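You operate a simulated robot arm through the tools that you are given. There is no shell and no other tool. Be economical: measure what you need, move in short steps, check, and stop when the job is done.

You are at the controls of a simulated robot arm. One attempt, no reset.

## Task
Take the green ringed bottle with the smallest size on its label from the counter top and leave it on the top of the long table. Then open the drawer under the dispensers, take the cup marked "95" from the counter top and put it in the inside of the drawer under the dispensers and shut the dispensers again. Then put the slim green bottle on the counter top away on the lower shelf of the siphon filler. Then switch the key switch of pump one off. Then switch the key switch of pump four off. Then switch the key switch of pump two off. Then turn the litre dial to 1 litres. Then open the right drawer of the white bench, fetch the sponge from the middle of the white bench and set it in the inside of the right drawer and shut the drawer again. Do these in the order given. Set down upright: green ringed bottle, cup, slim green bottle.
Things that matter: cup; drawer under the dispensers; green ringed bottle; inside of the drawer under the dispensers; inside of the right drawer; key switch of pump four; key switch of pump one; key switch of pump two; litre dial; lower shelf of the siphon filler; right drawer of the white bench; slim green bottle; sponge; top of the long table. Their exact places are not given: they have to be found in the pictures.

Only the result counts: the job must be done as asked and must still hold three seconds after the hand-in. Knocking over, shifting, dropping, spilling or breaking anything else fails it.

## Robot
A 7-joint arm with a two-finger gripper on a trunk, on a base that drives. Base frame: it is fixed to the floor where the robot stands at the start and does not move with it; the origin is under the middle of the robot, x ahead of it, y to its left, z up; the surface under the hand at the start is at about z = 900. Units: mm, degrees, N and s.
With the tool pointing down near the work surface it reaches from about 340 to 800 mm from the robot's upright axis, wherever it stands. Its first joint turns from -166.0 to 166.0 degrees. Places, roughly: cup [500, 0, 1000]; drawer under the dispensers [600, 600, 700]; green ringed bottle [500, 0, 1000]; inside of the drawer under the dispensers [700, 600, 700]; inside of the right drawer [-400, 1900, 700]; key switch of pump four [-3000, 100, 900]; key switch of pump one [-3000, -2700, 900]; key switch of pump two [-3000, -1800, 900]; litre dial [-1700, 1900, 900]; lower shelf of the siphon filler [-900, -2200, 300]; right drawer of the white bench [-400, 1800, 700]; slim green bottle [500, 250, 1000]; sponge (10x7x4 cm) [-600, 1800, 900]; top of the long table [-1000, -1000, 800]. Payload 2.45 kg.
The tool frame sits at the grasp point between the pads (the TCP): z along the fingers, y along the line on which they close. The tips reach 27 mm beyond it. Largest opening 80 mm; the body of the gripper starts 54 mm behind the TCP.
Orientation is that of the tool frame in the base frame, as [roll, pitch, yaw] about the fixed x, y, z axes, in that order (R = Rz(yaw) Ry(pitch) Rx(roll)). With the fingers straight down and closing along the base's y, the tool's x points along the base's -x, its y along +y and its z along -z.

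## Interface
- The arm moves only by the tool drive_tool. Its argument "plan" is a list of rows, each an object of numbers (a shift or turn left out is 0, a gripper value left out holds the last): "grip": the opening in per cent of the stroke, from 0 (shut) to 100 (fully open); "tx", "ty", "tz": the shift along the tool's x, y, z in units of 50 mm (1.0 is 50 mm); "rx", "ry", "rz": the turn, a rotation vector about the tool's x, y, z in units of 5 degrees (1.0 is 5 degrees). In form: [{"grip": .., "tx": .., "ty": .., "tz": .., "rx": .., "ry": .., "rz": ..}, ...]. A call has 1 to 12 rows; each row shifts and turns the commanded pose from where the row before left it, along the tool's axes as they then stand. A call with a number of a shift or a turn outside -1 to 1 is refused whole. Rows are played at 5 a second. More than 50 mm and 8.6 degrees between two rows, or a gripper value outside its range, and nothing of the call is played. A pose out of reach is approached as far as the arm can. The call stops where the force on the tool passes 40 N (or 10 N more than at its start, if that is more) or the arm is blocked; 0.2 s more then pass. The fingers move at their own pace (about 153 mm/s each) and stop on an object; they squeeze with about 45 N. The grip force told is the motor's: it shows also when the fingers shut on nothing. Time passes only in rows, and 0.2 s behind the last, so rows that do not move let the fingers close. It gives the time, the measured TCP pose, the force on the tool (base axes), the opening and the grip force at its end, in the units of the frame above (readings bear some noise), with the torque about the TCP (base axes, N m) and any sound that the robot's microphone picked up.
- Cameras (640 x 400 px; columns grow to the right, rows downward): "scene" is now at [22.3, 105.6, 1596.1]; the picture's right is [-0.64, -0.77, 0.00], its down [-0.72, 0.59, -0.36] and it looks along [0.28, -0.23, -0.93] (base axes); focal length 214 px, centre (320, 200). "wrist" rides on the gripper at [63, 12, -79] in the tool frame; the picture's right is [-0.19, 0.98, 0.00], its down [-0.72, -0.14, -0.68] and it looks along [-0.67, -0.13, 0.73] (tool axes); focal length 226 px, centre (320, 200).
- grab_frame(camera): a new picture of that camera. It takes no simulated time.
- raise_lower(by): slides the trunk up (or, below 0, down) by that many mm; the arm and the scene camera ride with it, the base frame stays. It gives what a move gives, with no picture.
- drive_base(legs): drives the robot by 1 to 6 legs, each [ahead, turn to the left] in mm and degrees, along the robot's own axes; the way and the turn of a leg run together, so that a leg with both is an arc; at most 1500 mm and 180 degrees a leg. The arm and the cameras ride along, it lands a little off, and it stops where it bumps. It gives what a move gives.
- aim_head(pan, tilt): turns the head with the scene camera to pan (to the left, within 120 degrees either way) and tilt (down, from -29 to 69), counted from straight ahead of the robot. It gives what a move gives.
- probe_pixels(camera, pixels): there is no depth. For up to 12 entries [column, row, z] of the newest picture of that camera ("zoom" is the newest enlarged one), the place [x, y] in the base frame at which the ray of that pixel passes the height z, good to about 2 mm. It takes no simulated time.
- zoom(camera, box): a new picture of the part [left, top, right, bottom] of that camera's present view, enlarged. It takes no simulated time.
- sign_off(): hands the job in; it is judged then, once.

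Keep the steps short. Do not move on a guess: measure, check each grasp and each placing, and mend mistakes. In all there are 322 turns and 206 pictures (those below and enlarged ones count). Leave the gripper open and the arm clear of the work at the hand-in unless told otherwise, and finish with a single line.

The tools are called after ">>>" as a command line: name --argument value ..., lists and objects as JSON in quotes. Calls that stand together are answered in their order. drive_tool: Moves the arm, as the interface text tells. Its arguments: {"type":"object","properties":{"plan":{"type":"array"}},"required":["plan"]} The other tools are called the same way: raise_lower (by) slides the trunk up or down; drive_base (legs) drives the base; aim_head (pan, tilt) turns the head that bears the scene camera; grab_frame (camera) takes a picture; probe_pixels (camera, pixels) gives the place at which the rays of pixels pass given heights; zoom (camera, box) takes an enlarged picture of a part of a camera's view; sign_off () hands the job in.

At the start:

```text
clock: 0.0
ee_pos: [516.8, 82.8, 1193.1]
tool_rot: [180.0, 0.1, -179.9]
force: [-0.2, 0.5, -0.2]
ft_torque: [-0.02, 0.02, -0.02]
finger_gap: 79.8
grip_force: 0.0
trunk travel left (down, up): [-250.0, 290.0]
robot x, y, heading: [-1.9, 3.7, -0.1]
head pan, tilt: [-39.6, 68.8]
```

scene: 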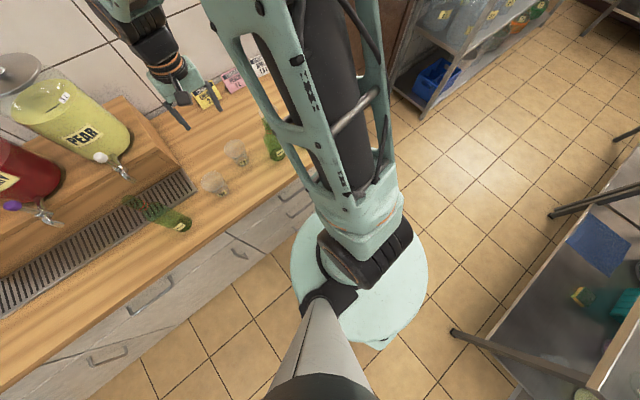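
wrist: 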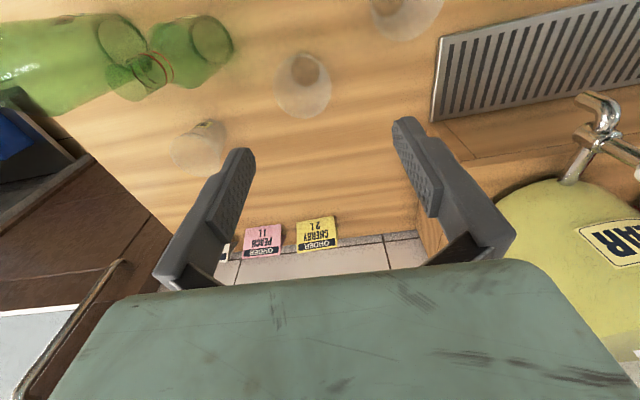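

I see the counter from above with the arm in the way. I'll aim the head straight ahead at a moderate tilt to see the counter top.

>>> aim_head --pan 0 --tilt 50

>>> grab_frame --camera "scene"

```text
clock: 1.1
ee_pos: [516.0, 81.3, 1194.0]
tool_rot: [-179.9, 0.0, 179.9]
force: [-0.6, -0.2, 0.3]
ft_torque: [0.04, 0.03, 0.01]
finger_gap: 80.3
grip_force: 0.2
trunk travel left (down, up): [-250.0, 290.0]
robot x, y, heading: [-1.8, 2.7, 0.4]
head pan, tilt: [0.0, 50.0]
```

```text
203 pictures are left
```

scene: 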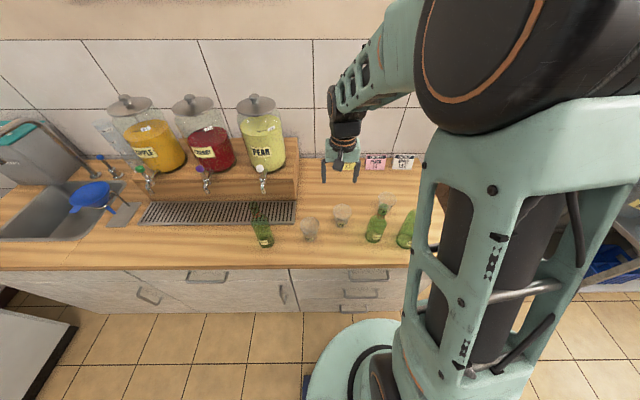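

I see three glass cups and several green bottles at columns 250-410, rows 200-250, with the arm hiding the right end. I'll zoom in on them.

>>> zoom --camera "scene" --box '[230, 140, 430, 265]'

>>> zoom --camera "wrist" --box '[0, 0, 460, 280]'

```text
3.20 times, centred on (330, 202) of scene
```

zoom: 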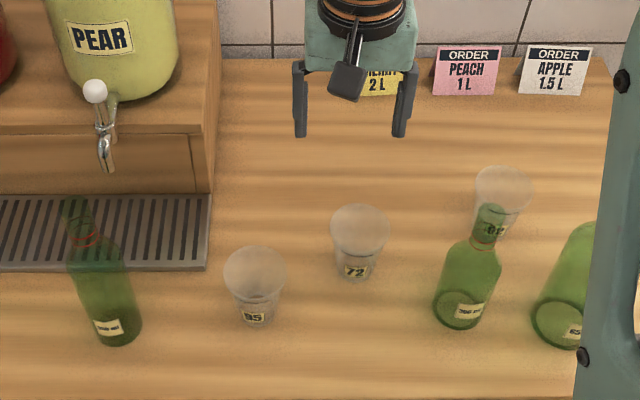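

```text
1.39 times, centred on (230, 140) of wrist
```

zoom: 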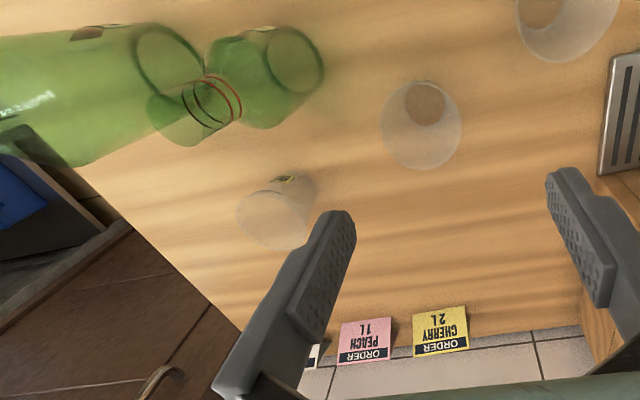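

The labels are too small to read; I'll zoom tighter on each.

>>> zoom --camera "scene" --box '[360, 225, 416, 260]'

>>> zoom --camera "scene" --box '[240, 200, 320, 250]'

```text
11.43 times, centred on (388, 242) of scene
```

zoom: 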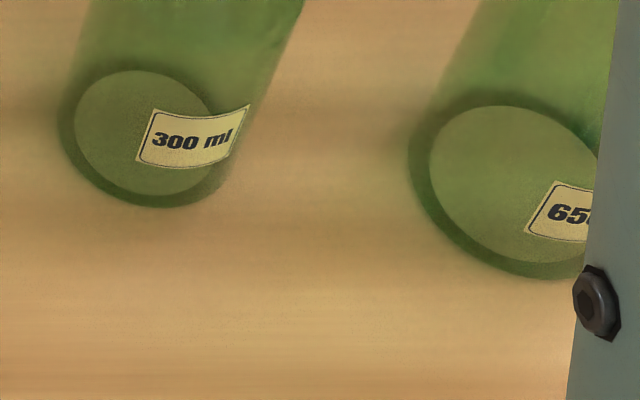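

```text
8.00 times, centred on (280, 225) of scene
```

zoom: 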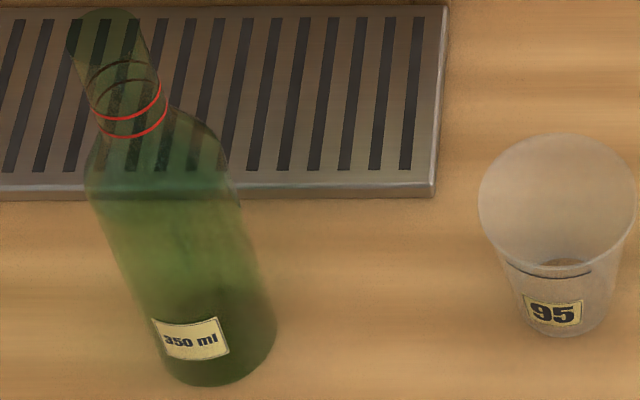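

Ringed bottles seen: 300 ml (column 375), 350 ml (column 265), 65? (column 405). The arm may hide more on the right, so I'll raise the trunk and back the gripper up for a wrist view.

>>> raise_lower --by 150

>>> drive_tool --plan '[{"tx": 1}, {"tx": 1}, {"tx": 1, "ty": -1}]'

>>> grab_frame --camera "wrist"

>>> grab_frame --camera "scene"

```text
clock: 2.8
ee_pos: [517.4, 81.6, 1342.5]
tool_rot: [-179.9, -0.1, -180.0]
force: [0.3, 0.1, 0.3]
ft_torque: [-0.03, 0.0, 0.0]
finger_gap: 80.1
grip_force: 0.0
trunk travel left (down, up): [-400.0, 140.0]
robot x, y, heading: [-0.4, 1.6, 0.0]
head pan, tilt: [0.0, 50.0]
```

```text
refused: row 3 steps farther than a row can; nothing moved
```

```text
198 pictures are left
```

wrist: 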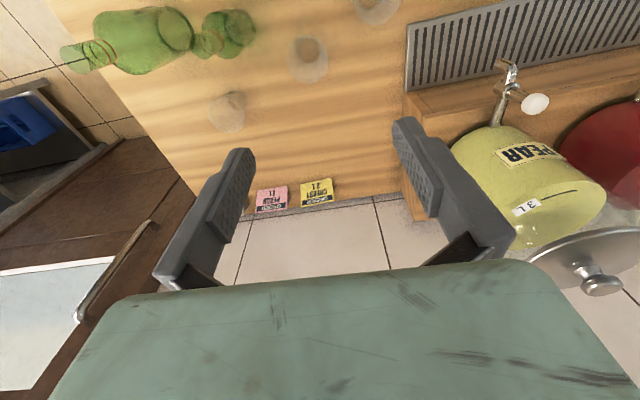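

```text
197 pictures are left
```

scene: 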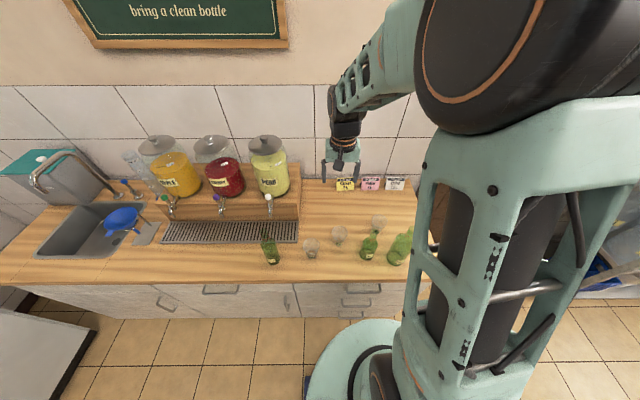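

Only two bottles at the right (300 and 65x) plus the 350 one on the left. Now probe the base positions on the counter surface, z = 900, from a zoom.

>>> zoom --camera "scene" --box '[240, 190, 432, 310]'

```text
3.33 times, centred on (336, 250) of scene
```

zoom: 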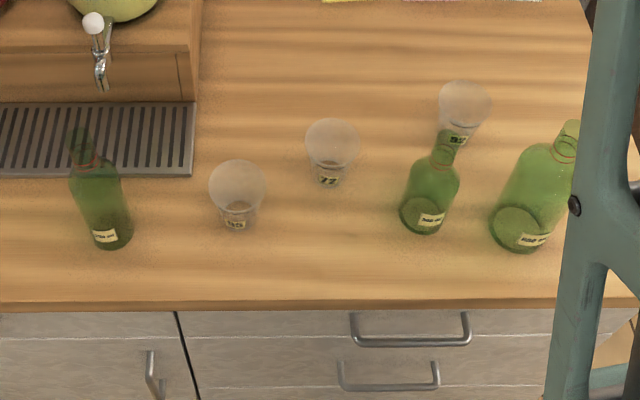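

>>> probe_pixels --camera "zoom" --pixels '[[421, 214, 900], [519, 228, 900], [112, 236, 900], [238, 214, 900], [328, 177, 900], [240, 185, 1000], [443, 155, 1080], [568, 148, 1150], [85, 165, 1080], [85, 135, 1150], [10, 302, 900], [560, 302, 900]]'

```text
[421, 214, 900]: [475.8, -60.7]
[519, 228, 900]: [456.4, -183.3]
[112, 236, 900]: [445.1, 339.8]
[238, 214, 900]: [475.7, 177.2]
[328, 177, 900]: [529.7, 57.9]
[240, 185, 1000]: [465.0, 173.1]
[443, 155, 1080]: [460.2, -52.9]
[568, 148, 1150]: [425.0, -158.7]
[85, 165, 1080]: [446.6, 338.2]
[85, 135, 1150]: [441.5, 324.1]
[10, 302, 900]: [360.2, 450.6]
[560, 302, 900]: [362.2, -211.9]
```

The 300 ml bottle stands at about (475, -60), with the neck ring near z 1070. I'll move the open gripper high above it and look.

>>> drive_tool --plan '[{"tx": 0.42, "ty": -0.7}, {"tx": 0.42, "ty": -0.7}, {"ty": -0.7}, {"ty": -0.74}, {}]'

>>> grab_frame --camera "wrist"

>>> grab_frame --camera "scene"

```text
clock: 4.0
ee_pos: [476.3, -60.2, 1343.4]
tool_rot: [-180.0, 0.0, 180.0]
force: [-0.4, -0.1, 0.7]
ft_torque: [-0.01, 0.04, -0.03]
finger_gap: 80.2
grip_force: 0.1
trunk travel left (down, up): [-400.0, 140.0]
robot x, y, heading: [2.9, 2.1, 0.1]
head pan, tilt: [0.0, 50.0]
```

```text
195 pictures are left
```

wrist: 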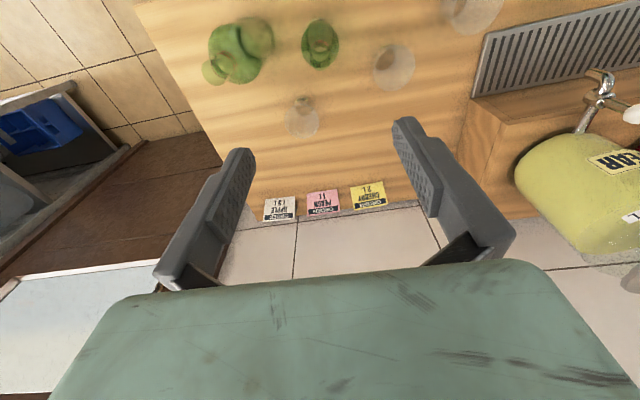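

```text
194 pictures are left
```

scene: 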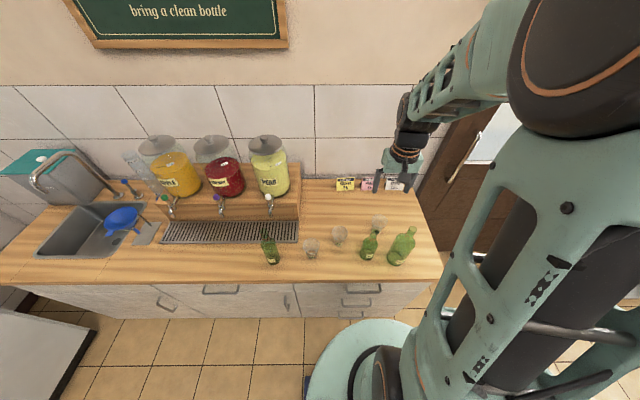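

>>> zoom --camera "wrist" --box '[240, 0, 400, 100]'

>>> zoom --camera "scene" --box '[330, 200, 442, 270]'

```text
4.00 times, centred on (320, 50) of wrist
```

zoom: 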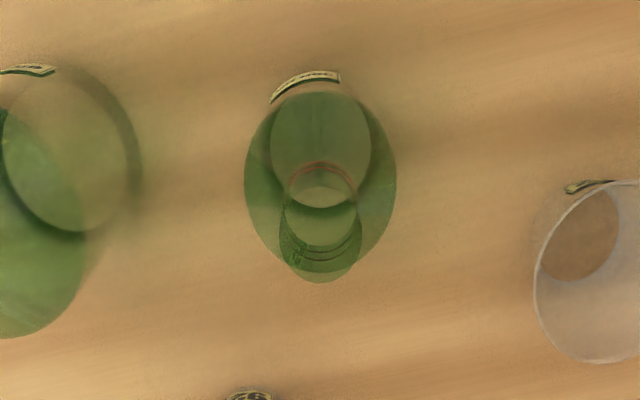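

```text
5.71 times, centred on (386, 235) of scene
```

zoom: 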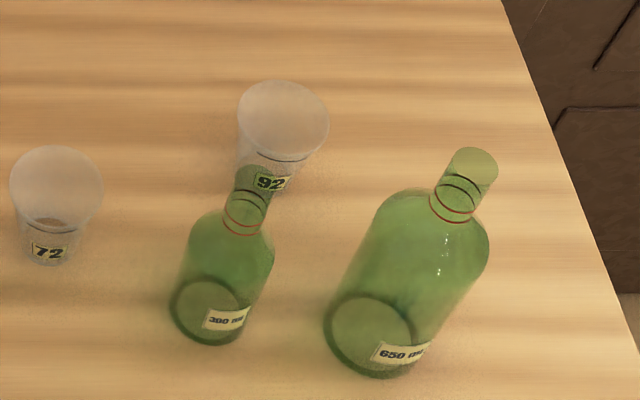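

>>> probe_pixels --camera "zoom" --pixels '[[206, 310, 900], [251, 177, 1060], [251, 177, 1080], [251, 177, 1100], [245, 212, 1060], [245, 212, 1040], [176, 330, 900], [240, 330, 900], [473, 165, 1140], [370, 335, 900], [234, 177, 1080], [270, 177, 1080]]'

```text
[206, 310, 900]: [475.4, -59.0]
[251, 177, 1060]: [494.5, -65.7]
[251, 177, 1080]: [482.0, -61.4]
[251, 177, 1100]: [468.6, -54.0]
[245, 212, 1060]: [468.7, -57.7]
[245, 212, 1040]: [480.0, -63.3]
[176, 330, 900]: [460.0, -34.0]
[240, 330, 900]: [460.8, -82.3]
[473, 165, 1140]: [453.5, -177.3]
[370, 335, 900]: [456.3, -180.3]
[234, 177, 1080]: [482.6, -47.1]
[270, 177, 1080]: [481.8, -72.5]
```

The 300 ml bottle is about 190 tall, with its neck at z 1040-1090 and centre (475, -60). The gripper is directly above it, so I'll descend onto the neck to TCP z 1066.

>>> drive_tool --plan '[{"grip": 100, "tz": 1}, {"tz": 1}, {"tz": 1}, {"tz": 1}, {"tz": 0.5}, {}]'

>>> grab_frame --camera "wrist"

```text
clock: 5.4
ee_pos: [474.1, -61.0, 1116.2]
tool_rot: [180.0, 0.1, -180.0]
force: [0.5, -0.2, 0.3]
ft_torque: [0.02, -0.04, 0.01]
finger_gap: 79.9
grip_force: 0.2
trunk travel left (down, up): [-400.0, 140.0]
robot x, y, heading: [2.2, -1.8, 0.0]
head pan, tilt: [0.0, 50.0]
```

```text
191 pictures are left
```

wrist: 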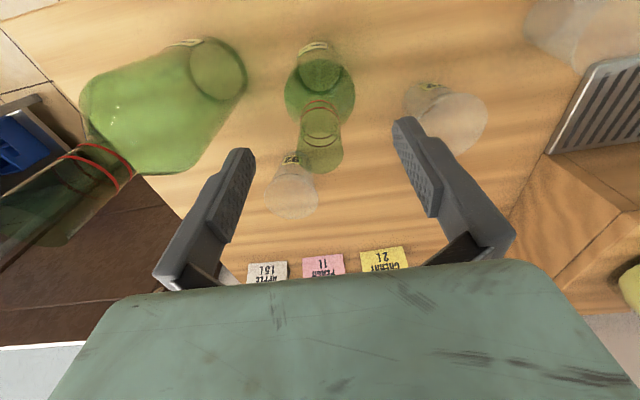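

The neck is centred between the fingers. Descending 49 mm, then closing.

>>> drive_tool --plan '[{"tz": 0.5}, {"tz": 0.48}, {}, {"grip": 0}, {}, {}, {}]'

>>> grab_frame --camera "wrist"

```text
clock: 7.0
ee_pos: [475.2, -62.1, 1067.5]
tool_rot: [180.0, 0.1, 179.9]
force: [-0.8, -0.5, 0.3]
ft_torque: [-0.03, 0.0, 0.0]
finger_gap: 24.0
grip_force: 44.9
trunk travel left (down, up): [-400.0, 140.0]
robot x, y, heading: [-1.7, -4.4, -0.2]
head pan, tilt: [0.0, 50.0]
```

```text
190 pictures are left
```

wrist: 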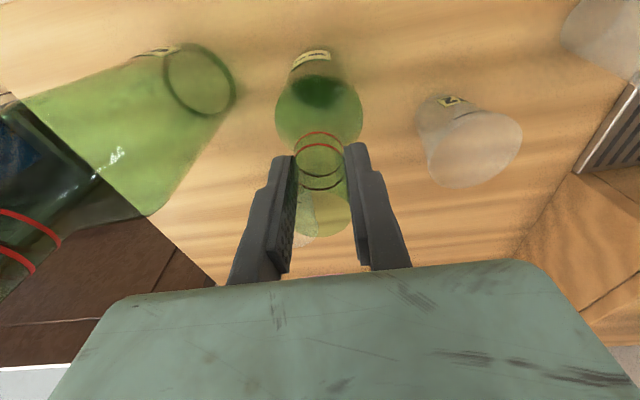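

Gripped at a 24 mm gap. Lifting straight up 200 mm.

>>> drive_tool --plan '[{"tz": -0.5}, {"tz": -0.8}, {"tz": -0.9}, {"tz": -0.9}, {"tz": -0.9}, {}]'

>>> aim_head --pan -90 --tilt 35

>>> grab_frame --camera "scene"

>>> aim_head --pan 90 --tilt 35

>>> grab_frame --camera "scene"

```text
clock: 8.4
ee_pos: [473.9, -58.8, 1269.8]
tool_rot: [-179.9, -0.1, 180.0]
force: [-0.5, 0.6, -2.5]
ft_torque: [-0.01, 0.03, -0.01]
finger_gap: 23.8
grip_force: 45.2
trunk travel left (down, up): [-400.0, 140.0]
robot x, y, heading: [-3.9, 1.0, 0.1]
head pan, tilt: [0.0, 50.0]
```

```text
clock: 10.1
ee_pos: [474.4, -59.6, 1269.5]
tool_rot: [180.0, 0.0, 180.0]
force: [-0.4, -0.7, -2.2]
ft_torque: [-0.04, 0.02, -0.01]
finger_gap: 23.8
grip_force: 44.8
trunk travel left (down, up): [-400.0, 140.0]
robot x, y, heading: [2.3, -2.1, 0.0]
head pan, tilt: [-90.0, 35.0]
```

```text
189 pictures are left
```

scene: 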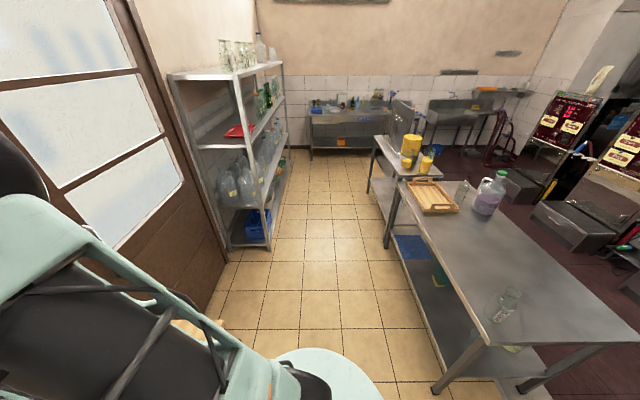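

```text
clock: 12.8
ee_pos: [474.4, -59.1, 1270.7]
tool_rot: [180.0, 0.0, 179.9]
force: [0.8, 0.5, -2.4]
ft_torque: [-0.01, -0.03, 0.01]
finger_gap: 24.0
grip_force: 45.0
trunk travel left (down, up): [-400.0, 140.0]
robot x, y, heading: [-1.5, 3.1, 0.0]
head pan, tilt: [90.0, 35.0]
```

```text
188 pictures are left
```

scene: 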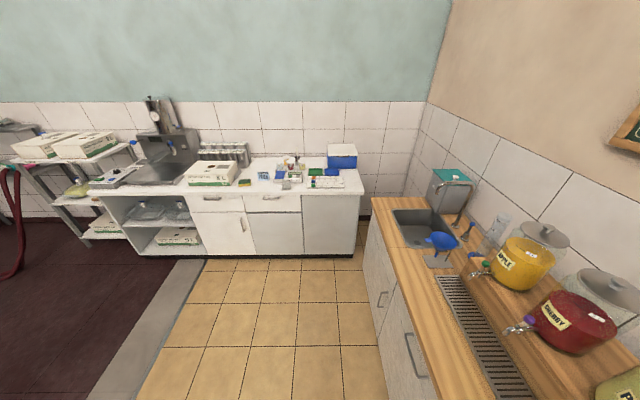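

The long steel table is behind-right of the robot. I'll look that way to measure it.

>>> aim_head --pan -118 --tilt 40

>>> grab_frame --camera "scene"

>>> probe_pixels --camera "scene" --pixels '[[340, 200, 0]]'

```text
clock: 15.8
ee_pos: [474.2, -58.6, 1269.9]
tool_rot: [179.9, 0.0, 179.9]
force: [0.3, -0.3, -1.5]
ft_torque: [0.02, -0.02, -0.01]
finger_gap: 23.9
grip_force: 45.1
trunk travel left (down, up): [-400.0, 140.0]
robot x, y, heading: [1.8, -3.1, 0.1]
head pan, tilt: [-118.0, 40.0]
```

```text
187 pictures are left
```

scene: 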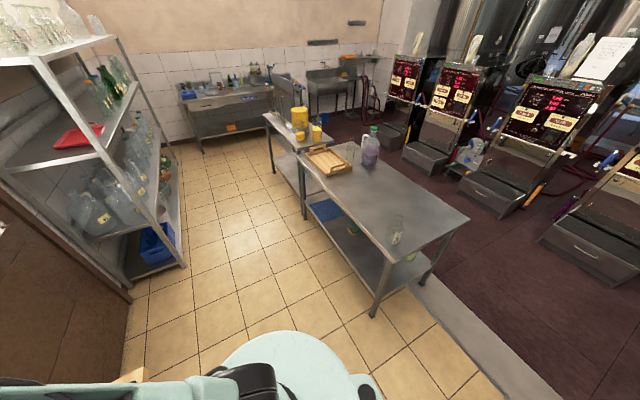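

```text
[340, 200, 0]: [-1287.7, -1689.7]
```

>>> probe_pixels --camera "scene" --pixels '[[378, 263, 800], [378, 263, 850], [378, 263, 900], [372, 316, 0], [469, 220, 850], [297, 155, 850], [375, 142, 850], [396, 243, 850], [370, 165, 850], [350, 170, 850], [424, 285, 0], [305, 220, 0]]'

>>> zoom --camera "scene" --box '[280, 120, 480, 245]'

```text
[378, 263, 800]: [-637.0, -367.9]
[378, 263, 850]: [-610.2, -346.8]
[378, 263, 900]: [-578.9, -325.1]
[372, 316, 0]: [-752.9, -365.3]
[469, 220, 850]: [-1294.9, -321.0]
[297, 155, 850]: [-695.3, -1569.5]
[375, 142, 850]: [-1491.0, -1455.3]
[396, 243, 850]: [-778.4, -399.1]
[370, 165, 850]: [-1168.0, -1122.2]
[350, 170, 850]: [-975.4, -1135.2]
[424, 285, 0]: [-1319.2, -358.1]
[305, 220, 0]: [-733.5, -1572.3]
```

```text
3.20 times, centred on (380, 182) of scene
```

zoom: 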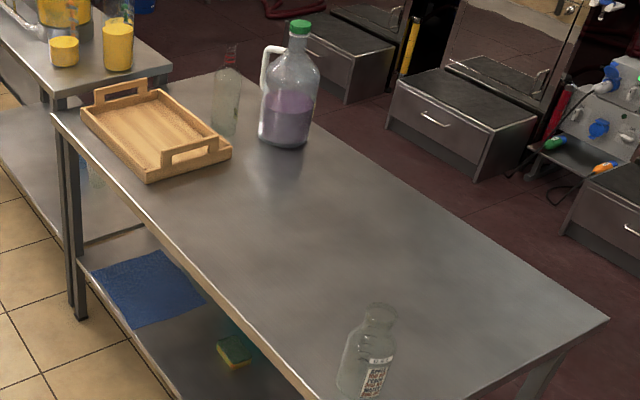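

The table spans roughly x -650..-1300 and y -340..-1570. I'll check the rack's clearance for the aisle drive and table details in this same picture.

>>> probe_pixels --camera "scene" --pixels '[[186, 265, 0], [130, 285, 0], [180, 190, 0]]'

>>> drive_tool --plan '[{"tx": 0.8}, {"tx": 0.8}, {"tx": 0.8}, {}]'

>>> drive_base --legs '[[-230, 0]]'

```text
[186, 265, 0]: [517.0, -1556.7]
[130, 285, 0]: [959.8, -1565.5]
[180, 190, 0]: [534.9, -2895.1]
```

```text
clock: 16.8
ee_pos: [356.3, -58.5, 1267.5]
tool_rot: [180.0, -0.1, 179.9]
force: [0.3, 0.0, -1.9]
ft_torque: [0.01, 0.03, 0.0]
finger_gap: 24.1
grip_force: 44.8
trunk travel left (down, up): [-400.0, 140.0]
robot x, y, heading: [0.0, -3.6, -0.0]
head pan, tilt: [-118.0, 40.0]
```

```text
clock: 18.5
ee_pos: [126.2, -59.8, 1268.5]
tool_rot: [179.9, 0.0, -179.9]
force: [0.0, 0.4, -2.6]
ft_torque: [-0.02, 0.0, 0.01]
finger_gap: 23.9
grip_force: 44.7
trunk travel left (down, up): [-400.0, 140.0]
robot x, y, heading: [-227.4, -2.7, 0.0]
head pan, tilt: [-118.0, 40.0]
```

>>> drive_base --legs '[[0, -90], [680, 0], [0, -90]]'

>>> aim_head --pan 0 --tilt 45

>>> grab_frame --camera "scene"

```text
clock: 30.1
ee_pos: [-583.8, -629.4, 1267.2]
tool_rot: [179.9, 0.1, 1.1]
force: [0.0, -0.5, -2.0]
ft_torque: [0.0, -0.01, 0.0]
finger_gap: 23.9
grip_force: 45.0
trunk travel left (down, up): [-400.0, 140.0]
robot x, y, heading: [-224.6, -680.7, -178.6]
head pan, tilt: [-118.0, 40.0]
```

```text
clock: 32.0
ee_pos: [-584.1, -629.9, 1267.9]
tool_rot: [-179.9, 0.0, 1.3]
force: [0.4, 0.4, -2.8]
ft_torque: [0.02, -0.03, -0.02]
finger_gap: 23.6
grip_force: 44.8
trunk travel left (down, up): [-400.0, 140.0]
robot x, y, heading: [-226.7, -678.2, -178.9]
head pan, tilt: [0.0, 45.0]
```

```text
185 pictures are left
```

scene: 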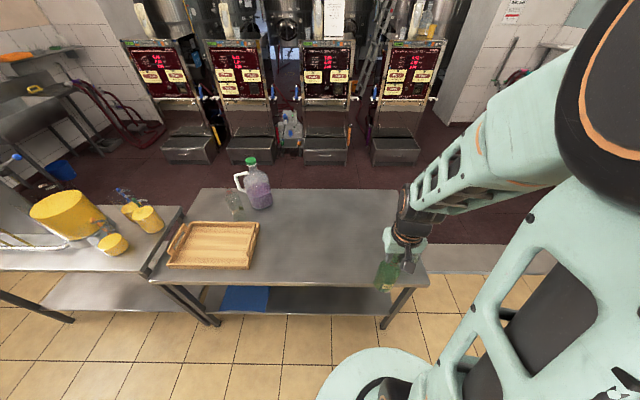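

>>> probe_pixels --camera "scene" --pixels '[[429, 284, 750], [429, 284, 800], [429, 284, 850], [300, 286, 800], [300, 286, 850], [330, 240, 800], [384, 327, 0], [213, 324, 0], [260, 204, 800], [236, 215, 800], [260, 225, 800], [258, 265, 800]]'

```text
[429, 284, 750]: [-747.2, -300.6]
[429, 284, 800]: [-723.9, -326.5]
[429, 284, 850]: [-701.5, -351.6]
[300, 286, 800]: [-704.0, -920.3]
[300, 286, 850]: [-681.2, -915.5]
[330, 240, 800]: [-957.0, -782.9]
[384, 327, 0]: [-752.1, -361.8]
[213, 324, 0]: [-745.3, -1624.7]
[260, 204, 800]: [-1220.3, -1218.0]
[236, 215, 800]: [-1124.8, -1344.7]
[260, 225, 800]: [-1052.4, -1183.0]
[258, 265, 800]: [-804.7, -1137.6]
```

The table's front edge is near x -705. The area around (-880, -700) is empty, so I'll extend over it at this height.

>>> drive_tool --plan '[{"tx": -0.9}, {"tx": -0.9}, {"tx": -0.9}, {"tx": -0.9}, {"tx": -0.9}, {"tx": -0.9}, {"tx": -0.5, "ty": 0.7}, {"ty": 0.7}, {}]'

>>> drive_tool --plan '[{"tz": 1}, {"tz": 1}, {"tz": 1}, {"tz": 1}, {}, {}]'

>>> grab_frame --camera "scene"

>>> grab_frame --camera "wrist"

```text
clock: 34.0
ee_pos: [-877.9, -705.4, 1266.9]
tool_rot: [180.0, -0.2, 1.3]
force: [0.6, 0.3, -2.1]
ft_torque: [-0.01, -0.02, 0.03]
finger_gap: 23.9
grip_force: 44.9
trunk travel left (down, up): [-400.0, 140.0]
robot x, y, heading: [-224.3, -684.2, -178.9]
head pan, tilt: [0.0, 45.0]
```

```text
clock: 35.4
ee_pos: [-879.4, -704.4, 1066.1]
tool_rot: [-180.0, 0.1, 1.3]
force: [0.0, 0.1, -2.2]
ft_torque: [0.0, -0.03, -0.02]
finger_gap: 23.6
grip_force: 44.9
trunk travel left (down, up): [-400.0, 140.0]
robot x, y, heading: [-224.4, -682.0, -178.6]
head pan, tilt: [0.0, 45.0]
```

```text
184 pictures are left
```

scene: 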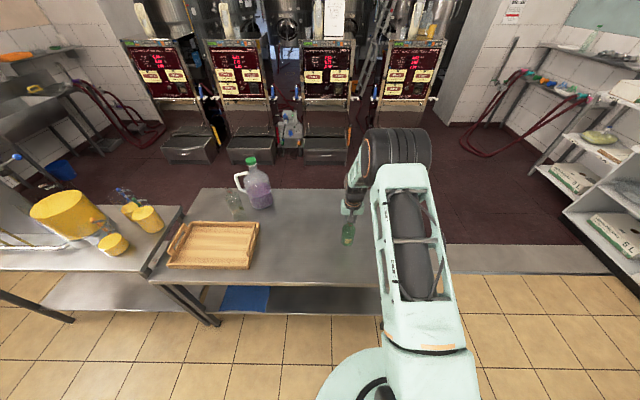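

```text
183 pictures are left
```

wrist: 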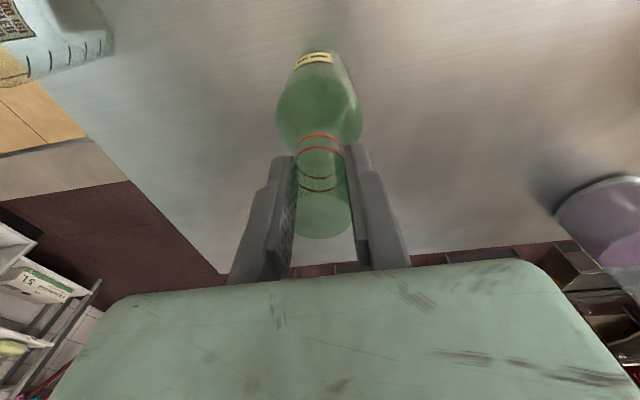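

The spot below is clear, with the bottle's bottom at about z 899. Lowering gently in small batches until contact.

>>> drive_tool --plan '[{"tz": 0.4}, {"tz": 0.3}, {"tz": 0.1}, {}]'

>>> zoom --camera "scene" --box '[300, 190, 396, 250]'

```text
clock: 36.4
ee_pos: [-877.1, -705.3, 1027.9]
tool_rot: [-180.0, -0.1, 1.2]
force: [-0.5, -0.5, -3.1]
ft_torque: [0.01, -0.03, 0.01]
finger_gap: 23.5
grip_force: 44.6
trunk travel left (down, up): [-400.0, 140.0]
robot x, y, heading: [-226.5, -680.4, -178.7]
head pan, tilt: [0.0, 45.0]
```

```text
6.67 times, centred on (348, 220) of scene
```

zoom: 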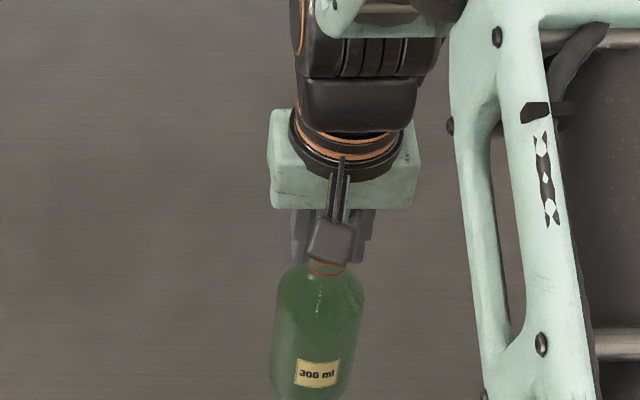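

>>> drive_tool --plan '[{"tz": 0.2}, {"tz": 0.1}, {"tz": 0.1}, {}]'

>>> zoom --camera "scene" --box '[300, 205, 396, 265]'

```text
clock: 37.4
ee_pos: [-878.5, -705.5, 1008.0]
tool_rot: [-179.9, -0.1, 1.2]
force: [0.3, -0.7, -2.2]
ft_torque: [0.04, 0.0, 0.0]
finger_gap: 23.9
grip_force: 45.1
trunk travel left (down, up): [-400.0, 140.0]
robot x, y, heading: [-226.9, -680.4, -179.0]
head pan, tilt: [0.0, 45.0]
```

```text
6.67 times, centred on (348, 235) of scene
```

zoom: 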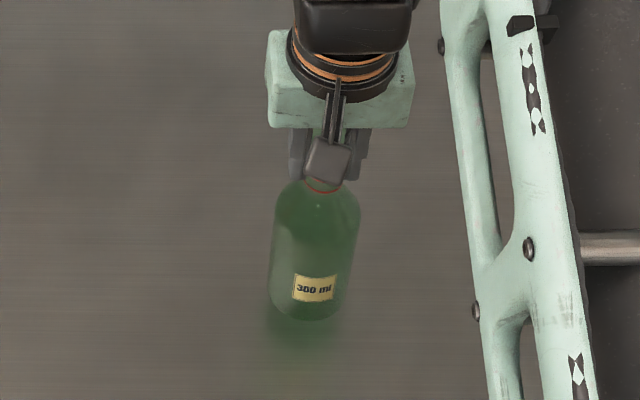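

The shadow is near below the bottle. Continuing downward with fine steps.

>>> drive_tool --plan '[{"tz": 0.1}, {"tz": 0.1}, {"tz": 0.1}, {}]'

>>> zoom --camera "scene" --box '[300, 205, 396, 265]'

```text
clock: 38.4
ee_pos: [-879.1, -707.7, 992.9]
tool_rot: [-180.0, 0.0, 1.2]
force: [0.0, -0.1, -2.3]
ft_torque: [-0.03, -0.02, -0.01]
finger_gap: 23.9
grip_force: 44.8
trunk travel left (down, up): [-400.0, 140.0]
robot x, y, heading: [-228.2, -678.0, -178.8]
head pan, tilt: [0.0, 45.0]
```

```text
6.67 times, centred on (348, 235) of scene
```

zoom: 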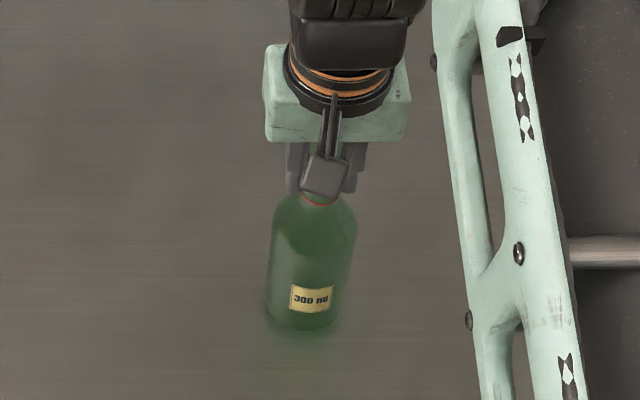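

>>> drive_tool --plan '[{"tz": 0.08}, {"tz": 0.08}, {}]'

>>> drive_tool --plan '[{"tz": 0.06}, {"tz": 0.06}, {}]'

```text
clock: 39.2
ee_pos: [-877.3, -705.9, 987.5]
tool_rot: [-180.0, 0.2, 1.2]
force: [2.0, -0.3, 18.1]
ft_torque: [0.11, -0.51, 0.0]
finger_gap: 23.8
grip_force: 45.0
trunk travel left (down, up): [-400.0, 140.0]
robot x, y, heading: [-230.0, -683.0, -178.8]
head pan, tilt: [0.0, 45.0]
```

```text
clock: 39.7
ee_pos: [-879.8, -705.8, 985.9]
tool_rot: [180.0, 0.4, 1.2]
force: [4.6, -0.1, 19.9]
ft_torque: [0.11, -0.76, 0.02]
finger_gap: 23.7
grip_force: 45.0
trunk travel left (down, up): [-400.0, 140.0]
robot x, y, heading: [-231.2, -683.4, -178.5]
head pan, tilt: [0.0, 45.0]
stopped in row 2: the force on the tool passed its limit at 43 N (the readings are from after the stop); the commanded pose is now the measured one
```

Contact: the bottle rests on the table, surface at about z 820. I'll ease off slightly, open, then rise.

>>> drive_tool --plan '[{"tz": -0.03}, {}, {"grip": 100}, {}, {}, {"tz": -0.5}, {"tz": -1}, {"tz": -1}, {"tz": -1}, {}]'

>>> grab_frame --camera "scene"

>>> grab_frame --camera "wrist"

```text
clock: 41.9
ee_pos: [-879.0, -704.8, 1159.8]
tool_rot: [179.9, 0.1, 1.2]
force: [-0.1, 0.9, 0.2]
ft_torque: [-0.01, 0.02, 0.04]
finger_gap: 80.4
grip_force: 0.0
trunk travel left (down, up): [-400.0, 140.0]
robot x, y, heading: [-226.5, -682.3, -178.6]
head pan, tilt: [0.0, 45.0]
```

```text
179 pictures are left
```

scene: 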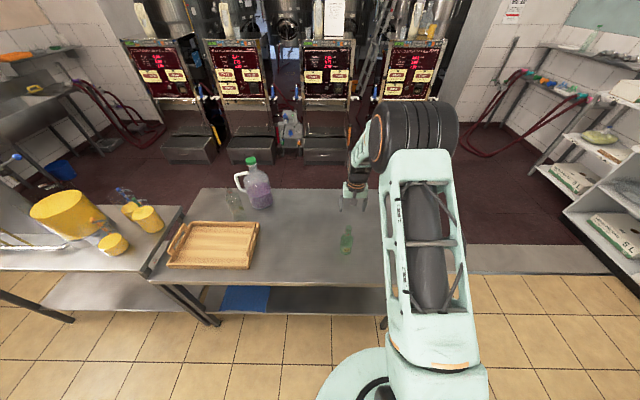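

```text
178 pictures are left
```

wrist: 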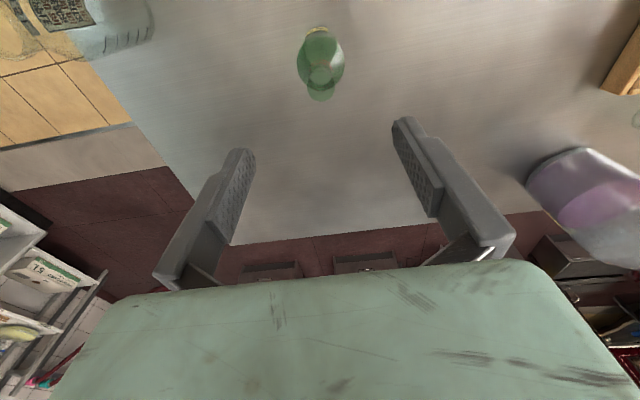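

The bottle stands upright at (-879, -705). Retracting, then driving back to face the counter near the dispensers.

>>> drive_tool --plan '[{"tx": 0.9, "tz": -0.4}, {"tx": 0.9, "tz": -0.4}, {"tx": 0.9}, {"tx": 0.9}, {"tx": 0.9}, {"tx": 0.9}, {}]'

>>> drive_base --legs '[[0, -91.4], [1150, 0], [0, -90]]'

>>> grab_frame --camera "scene"

```text
clock: 43.5
ee_pos: [-608.9, -699.0, 1202.3]
tool_rot: [180.0, 0.4, 1.1]
force: [-0.8, 0.3, 1.0]
ft_torque: [0.03, -0.01, 0.02]
finger_gap: 80.0
grip_force: 0.0
trunk travel left (down, up): [-400.0, 140.0]
robot x, y, heading: [-223.6, -679.6, -178.8]
head pan, tilt: [0.0, 45.0]
```

```text
clock: 57.2
ee_pos: [126.4, 512.3, 1202.6]
tool_rot: [-180.0, 0.4, -177.1]
force: [-0.1, -0.4, -0.5]
ft_torque: [0.0, 0.04, 0.01]
finger_gap: 80.1
grip_force: 0.0
trunk travel left (down, up): [-400.0, 140.0]
robot x, y, heading: [-255.3, 481.0, 3.1]
head pan, tilt: [0.0, 45.0]
```

```text
177 pictures are left
```

scene: 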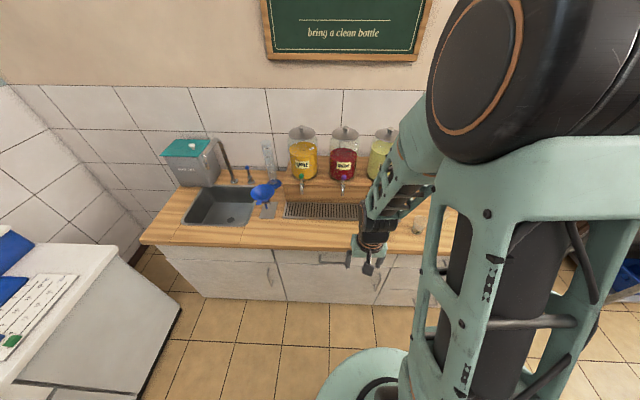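

I see the drawer handle near (335, 258). Zooming in.

>>> zoom --camera "scene" --box '[250, 200, 442, 320]'

```text
3.33 times, centred on (346, 260) of scene
```

zoom: 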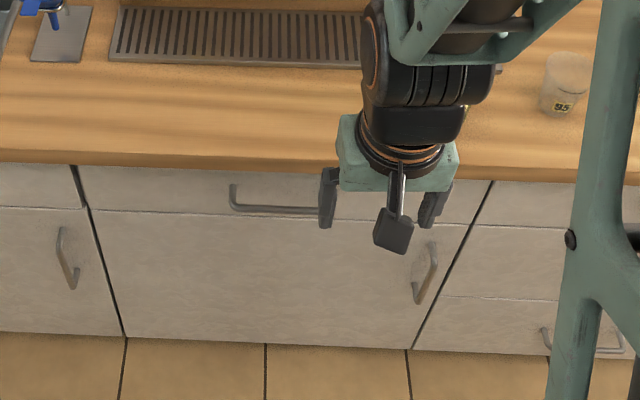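

>>> probe_pixels --camera "zoom" --pixels '[[233, 208, 750], [233, 208, 800], [233, 208, 850], [80, 166, 870], [490, 181, 870], [85, 210, 800], [300, 168, 900], [78, 170, 870], [470, 225, 800]]'

>>> raise_lower --by -200

>>> zoom --camera "scene" --box '[250, 200, 442, 320]'

```text
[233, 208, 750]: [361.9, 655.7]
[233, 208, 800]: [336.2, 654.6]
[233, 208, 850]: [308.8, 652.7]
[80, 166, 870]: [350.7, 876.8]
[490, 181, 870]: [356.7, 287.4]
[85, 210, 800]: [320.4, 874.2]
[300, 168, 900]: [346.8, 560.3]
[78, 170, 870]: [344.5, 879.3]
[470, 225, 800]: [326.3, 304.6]
```

```text
clock: 59.4
ee_pos: [126.5, 512.7, 1002.2]
tool_rot: [179.9, 0.2, -177.1]
force: [-0.4, 0.0, -0.1]
ft_torque: [0.02, 0.01, 0.03]
finger_gap: 79.9
grip_force: 0.0
trunk travel left (down, up): [-200.0, 340.0]
robot x, y, heading: [-254.9, 483.5, 2.9]
head pan, tilt: [0.0, 45.0]
```

```text
3.33 times, centred on (346, 260) of scene
```

zoom: 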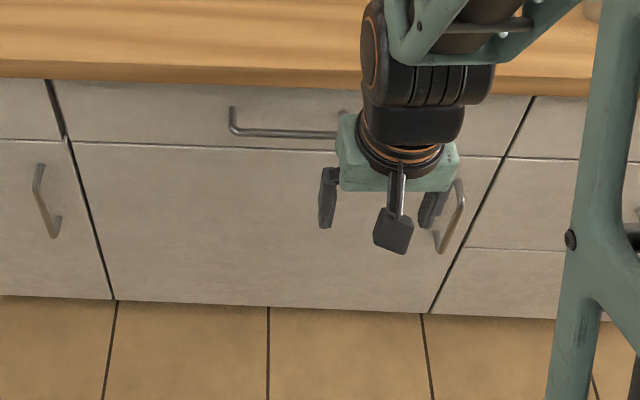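

>>> probe_pixels --camera "zoom" --pixels '[[233, 131, 750], [233, 131, 780], [233, 131, 800], [233, 131, 850], [288, 134, 780], [288, 134, 760], [50, 80, 870], [535, 97, 870], [300, 90, 900], [75, 142, 800], [340, 136, 780]]'

```text
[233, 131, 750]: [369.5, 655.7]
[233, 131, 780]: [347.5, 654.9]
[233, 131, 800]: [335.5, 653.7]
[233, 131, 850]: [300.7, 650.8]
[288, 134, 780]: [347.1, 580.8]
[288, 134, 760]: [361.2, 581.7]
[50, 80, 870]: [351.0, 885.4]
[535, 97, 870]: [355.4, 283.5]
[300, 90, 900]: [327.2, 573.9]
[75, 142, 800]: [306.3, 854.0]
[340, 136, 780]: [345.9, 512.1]
```

Handle bar triangulated at about (338, 583, 796), spanning y 512-655. I'll square the heading and back off 110 mm so the arm can pull. Then I'll turn the gripper to point forward with the fingers closing vertically.

>>> drive_base --legs '[[0, -3], [-120, 0]]'

>>> drive_tool --plan '[{"ry": -1, "tx": -0.3}, {"ry": -1, "tx": -0.3}, {"ry": -1}, {"ry": -1}, {"ry": -1}, {"ry": -1}, {"ry": -1}, {"ry": -1}, {"ry": -1}]'

```text
clock: 61.1
ee_pos: [7.6, 491.6, 1002.7]
tool_rot: [180.0, 0.4, 179.9]
force: [-0.5, 0.5, 0.5]
ft_torque: [0.03, -0.02, 0.01]
finger_gap: 80.1
grip_force: 0.1
trunk travel left (down, up): [-200.0, 340.0]
robot x, y, heading: [-375.4, 485.0, -0.2]
head pan, tilt: [0.0, 45.0]
```

```text
clock: 63.1
ee_pos: [101.0, 494.3, 1002.9]
tool_rot: [179.9, 45.3, 179.8]
force: [0.6, -0.5, 0.6]
ft_torque: [0.01, 0.02, -0.02]
finger_gap: 79.9
grip_force: 0.0
out of reach, approached as far as the arm can: row 5, 6, 7, 8, 9
trunk travel left (down, up): [-200.0, 340.0]
robot x, y, heading: [-373.9, 482.2, -0.2]
head pan, tilt: [0.0, 45.0]
```

The tool is now pitched 45° and I need it further out before turning on. Extending forward, then the remaining 45°.

>>> drive_tool --plan '[{"tx": -0.7, "tz": 0.7}, {"tx": -0.7, "tz": 0.7}, {"tx": -0.7, "tz": 0.7}, {}]'

>>> drive_tool --plan '[{"ry": -1}, {"ry": -1}, {"ry": -1}, {"ry": -1}, {"ry": -1}, {"ry": -1}, {"ry": -1}, {"ry": -1}, {"ry": -1}, {}]'

```text
clock: 64.1
ee_pos: [250.0, 491.4, 1003.8]
tool_rot: [-180.0, 45.3, 179.8]
force: [0.1, -1.1, -0.4]
ft_torque: [0.0, -0.01, 0.0]
finger_gap: 79.8
grip_force: 0.0
trunk travel left (down, up): [-200.0, 340.0]
robot x, y, heading: [-370.8, 483.9, -0.3]
head pan, tilt: [0.0, 45.0]
```

```text
clock: 66.3
ee_pos: [248.9, 493.9, 1003.6]
tool_rot: [2.2, 89.6, 2.0]
force: [0.2, -0.1, 0.2]
ft_torque: [0.0, 0.03, 0.0]
finger_gap: 79.9
grip_force: 0.1
trunk travel left (down, up): [-200.0, 340.0]
robot x, y, heading: [-375.3, 481.5, -0.3]
head pan, tilt: [0.0, 45.0]
```

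Pointing forward now at (249, 494, 1004). Next I roll 90° so the fingers close vertically.

>>> drive_tool --plan '[{"rz": 1}, {"rz": 1}, {"rz": 1}, {"rz": 1}, {"rz": 1}, {"rz": 1}, {"rz": 1}, {"rz": 1}, {"rz": 1}]'

>>> drive_tool --plan '[{"rz": 1}, {"rz": 1}, {"rz": 1}, {"rz": 1}, {"rz": 1}, {"rz": 1}, {"rz": 1}, {"rz": 1}, {"rz": 1}]'

>>> raise_lower --by -150

>>> grab_frame --camera "wrist"

>>> grab_frame --camera "scene"

```text
clock: 68.3
ee_pos: [250.2, 493.2, 1004.7]
tool_rot: [89.5, 44.9, 89.5]
force: [-1.2, 0.7, -0.5]
ft_torque: [-0.01, -0.01, 0.01]
finger_gap: 79.8
grip_force: 0.0
trunk travel left (down, up): [-200.0, 340.0]
robot x, y, heading: [-371.7, 484.2, -0.2]
head pan, tilt: [0.0, 45.0]
```

```text
clock: 70.3
ee_pos: [249.0, 493.4, 1005.2]
tool_rot: [89.7, -0.2, 89.7]
force: [0.3, -0.3, -0.3]
ft_torque: [0.02, 0.02, 0.02]
finger_gap: 79.8
grip_force: 0.0
trunk travel left (down, up): [-200.0, 340.0]
robot x, y, heading: [-374.8, 479.9, -0.4]
head pan, tilt: [0.0, 45.0]
```

```text
clock: 72.0
ee_pos: [248.9, 493.0, 855.1]
tool_rot: [89.7, 0.0, 89.8]
force: [0.2, 0.2, 0.1]
ft_torque: [0.0, 0.03, 0.0]
finger_gap: 80.2
grip_force: 0.0
trunk travel left (down, up): [-50.0, 490.0]
robot x, y, heading: [-377.1, 480.7, -0.2]
head pan, tilt: [0.0, 45.0]
```

```text
174 pictures are left
```

wrist: 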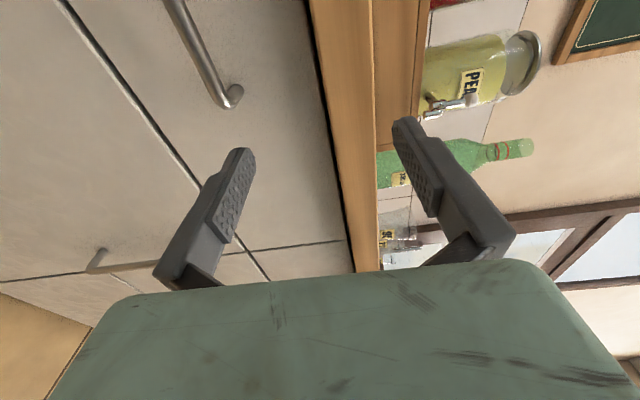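

```text
173 pictures are left
```

scene: 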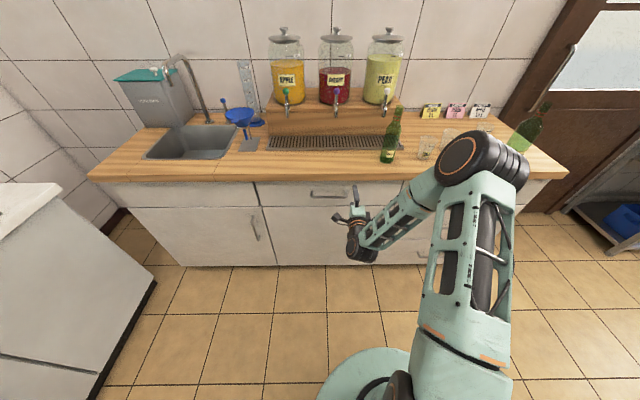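

Now a clear view of the handle near (330, 193). Zooming to refine its height.

>>> zoom --camera "scene" --box '[250, 160, 410, 260]'

>>> probe_pixels --camera "wrist" --pixels '[[232, 95, 780], [232, 95, 800], [232, 95, 820], [200, 40, 800], [200, 40, 790]]'

```text
4.00 times, centred on (330, 210) of scene
```

zoom: 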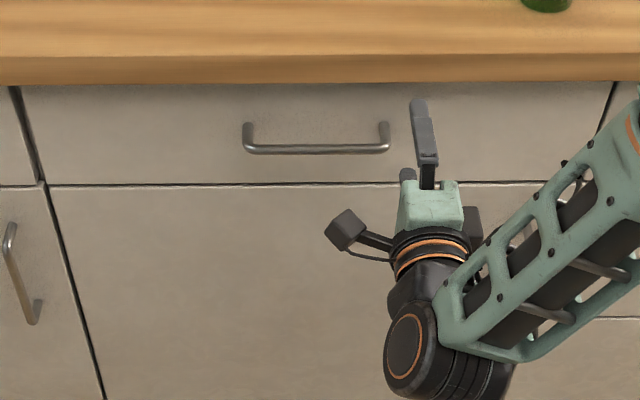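

```text
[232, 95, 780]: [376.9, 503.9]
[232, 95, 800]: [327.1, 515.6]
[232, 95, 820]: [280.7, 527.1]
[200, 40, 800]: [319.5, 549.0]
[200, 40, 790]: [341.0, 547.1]
```

>>> probe_pixels --camera "zoom" --pixels '[[316, 149, 780], [316, 149, 790], [316, 149, 800], [316, 149, 810], [247, 148, 800], [386, 147, 800], [316, 83, 870], [316, 184, 720], [316, 184, 700], [385, 125, 800]]'

```text
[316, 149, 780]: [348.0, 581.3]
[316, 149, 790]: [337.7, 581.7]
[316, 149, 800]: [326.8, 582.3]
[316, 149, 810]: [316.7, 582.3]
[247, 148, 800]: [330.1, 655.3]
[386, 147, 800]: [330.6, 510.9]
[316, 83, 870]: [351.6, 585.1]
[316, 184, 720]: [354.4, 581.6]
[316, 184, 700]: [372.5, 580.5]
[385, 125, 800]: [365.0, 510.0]
```

Handle estimate is (344, 582, 785). Aligning to y 582, z 785 while staying back from the face.

>>> drive_tool --plan '[{"tx": 0.6, "ty": -0.5}, {"tx": 0.6, "ty": -0.5}, {"tx": 0.58, "ty": -0.4}, {"tz": 0.8}, {}]'

>>> grab_frame --camera "wrist"

>>> zoom --camera "scene" --box '[250, 160, 410, 260]'

```text
clock: 73.2
ee_pos: [289.1, 582.4, 786.3]
tool_rot: [89.6, 0.0, 89.8]
force: [0.4, -0.3, -0.2]
ft_torque: [-0.01, -0.01, -0.02]
finger_gap: 79.9
grip_force: 0.0
trunk travel left (down, up): [-50.0, 490.0]
robot x, y, heading: [-375.8, 480.9, -0.3]
head pan, tilt: [0.0, 45.0]
```

```text
171 pictures are left
```

wrist: 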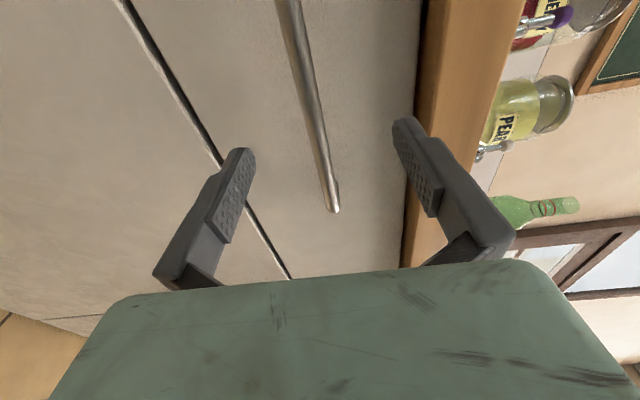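

```text
4.00 times, centred on (330, 210) of scene
```

zoom: 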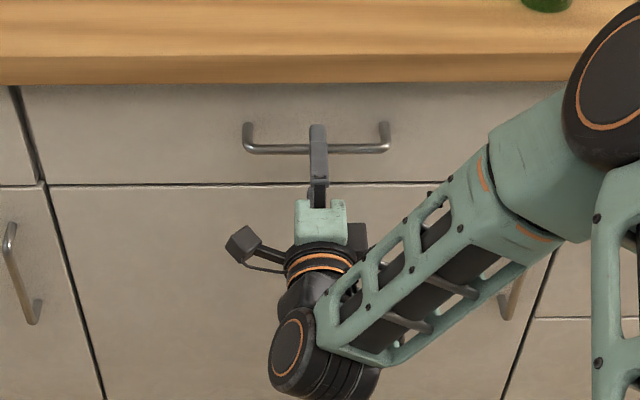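

The bar lies midway between the fingers. Advancing 50 mm and checking force.

>>> drive_tool --plan '[{"tz": 0.5}, {"tz": 0.3}, {"tz": 0.2}, {}]'

>>> grab_frame --camera "wrist"

```text
clock: 74.2
ee_pos: [341.1, 582.4, 784.4]
tool_rot: [89.8, 0.0, 89.8]
force: [0.0, -0.7, -0.6]
ft_torque: [0.02, 0.02, 0.0]
finger_gap: 80.0
grip_force: 0.0
trunk travel left (down, up): [-50.0, 490.0]
robot x, y, heading: [-374.7, 485.1, -0.3]
head pan, tilt: [0.0, 45.0]
```

```text
169 pictures are left
```

wrist: 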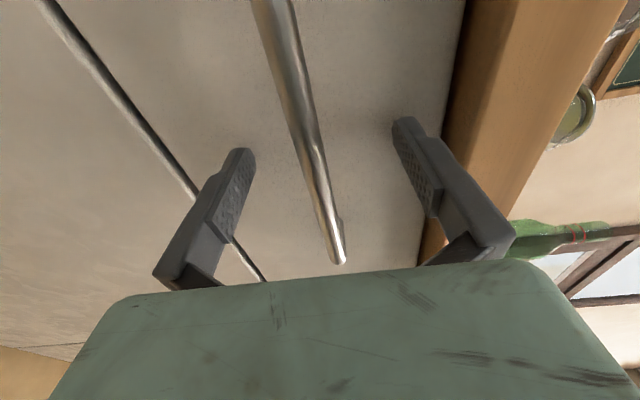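

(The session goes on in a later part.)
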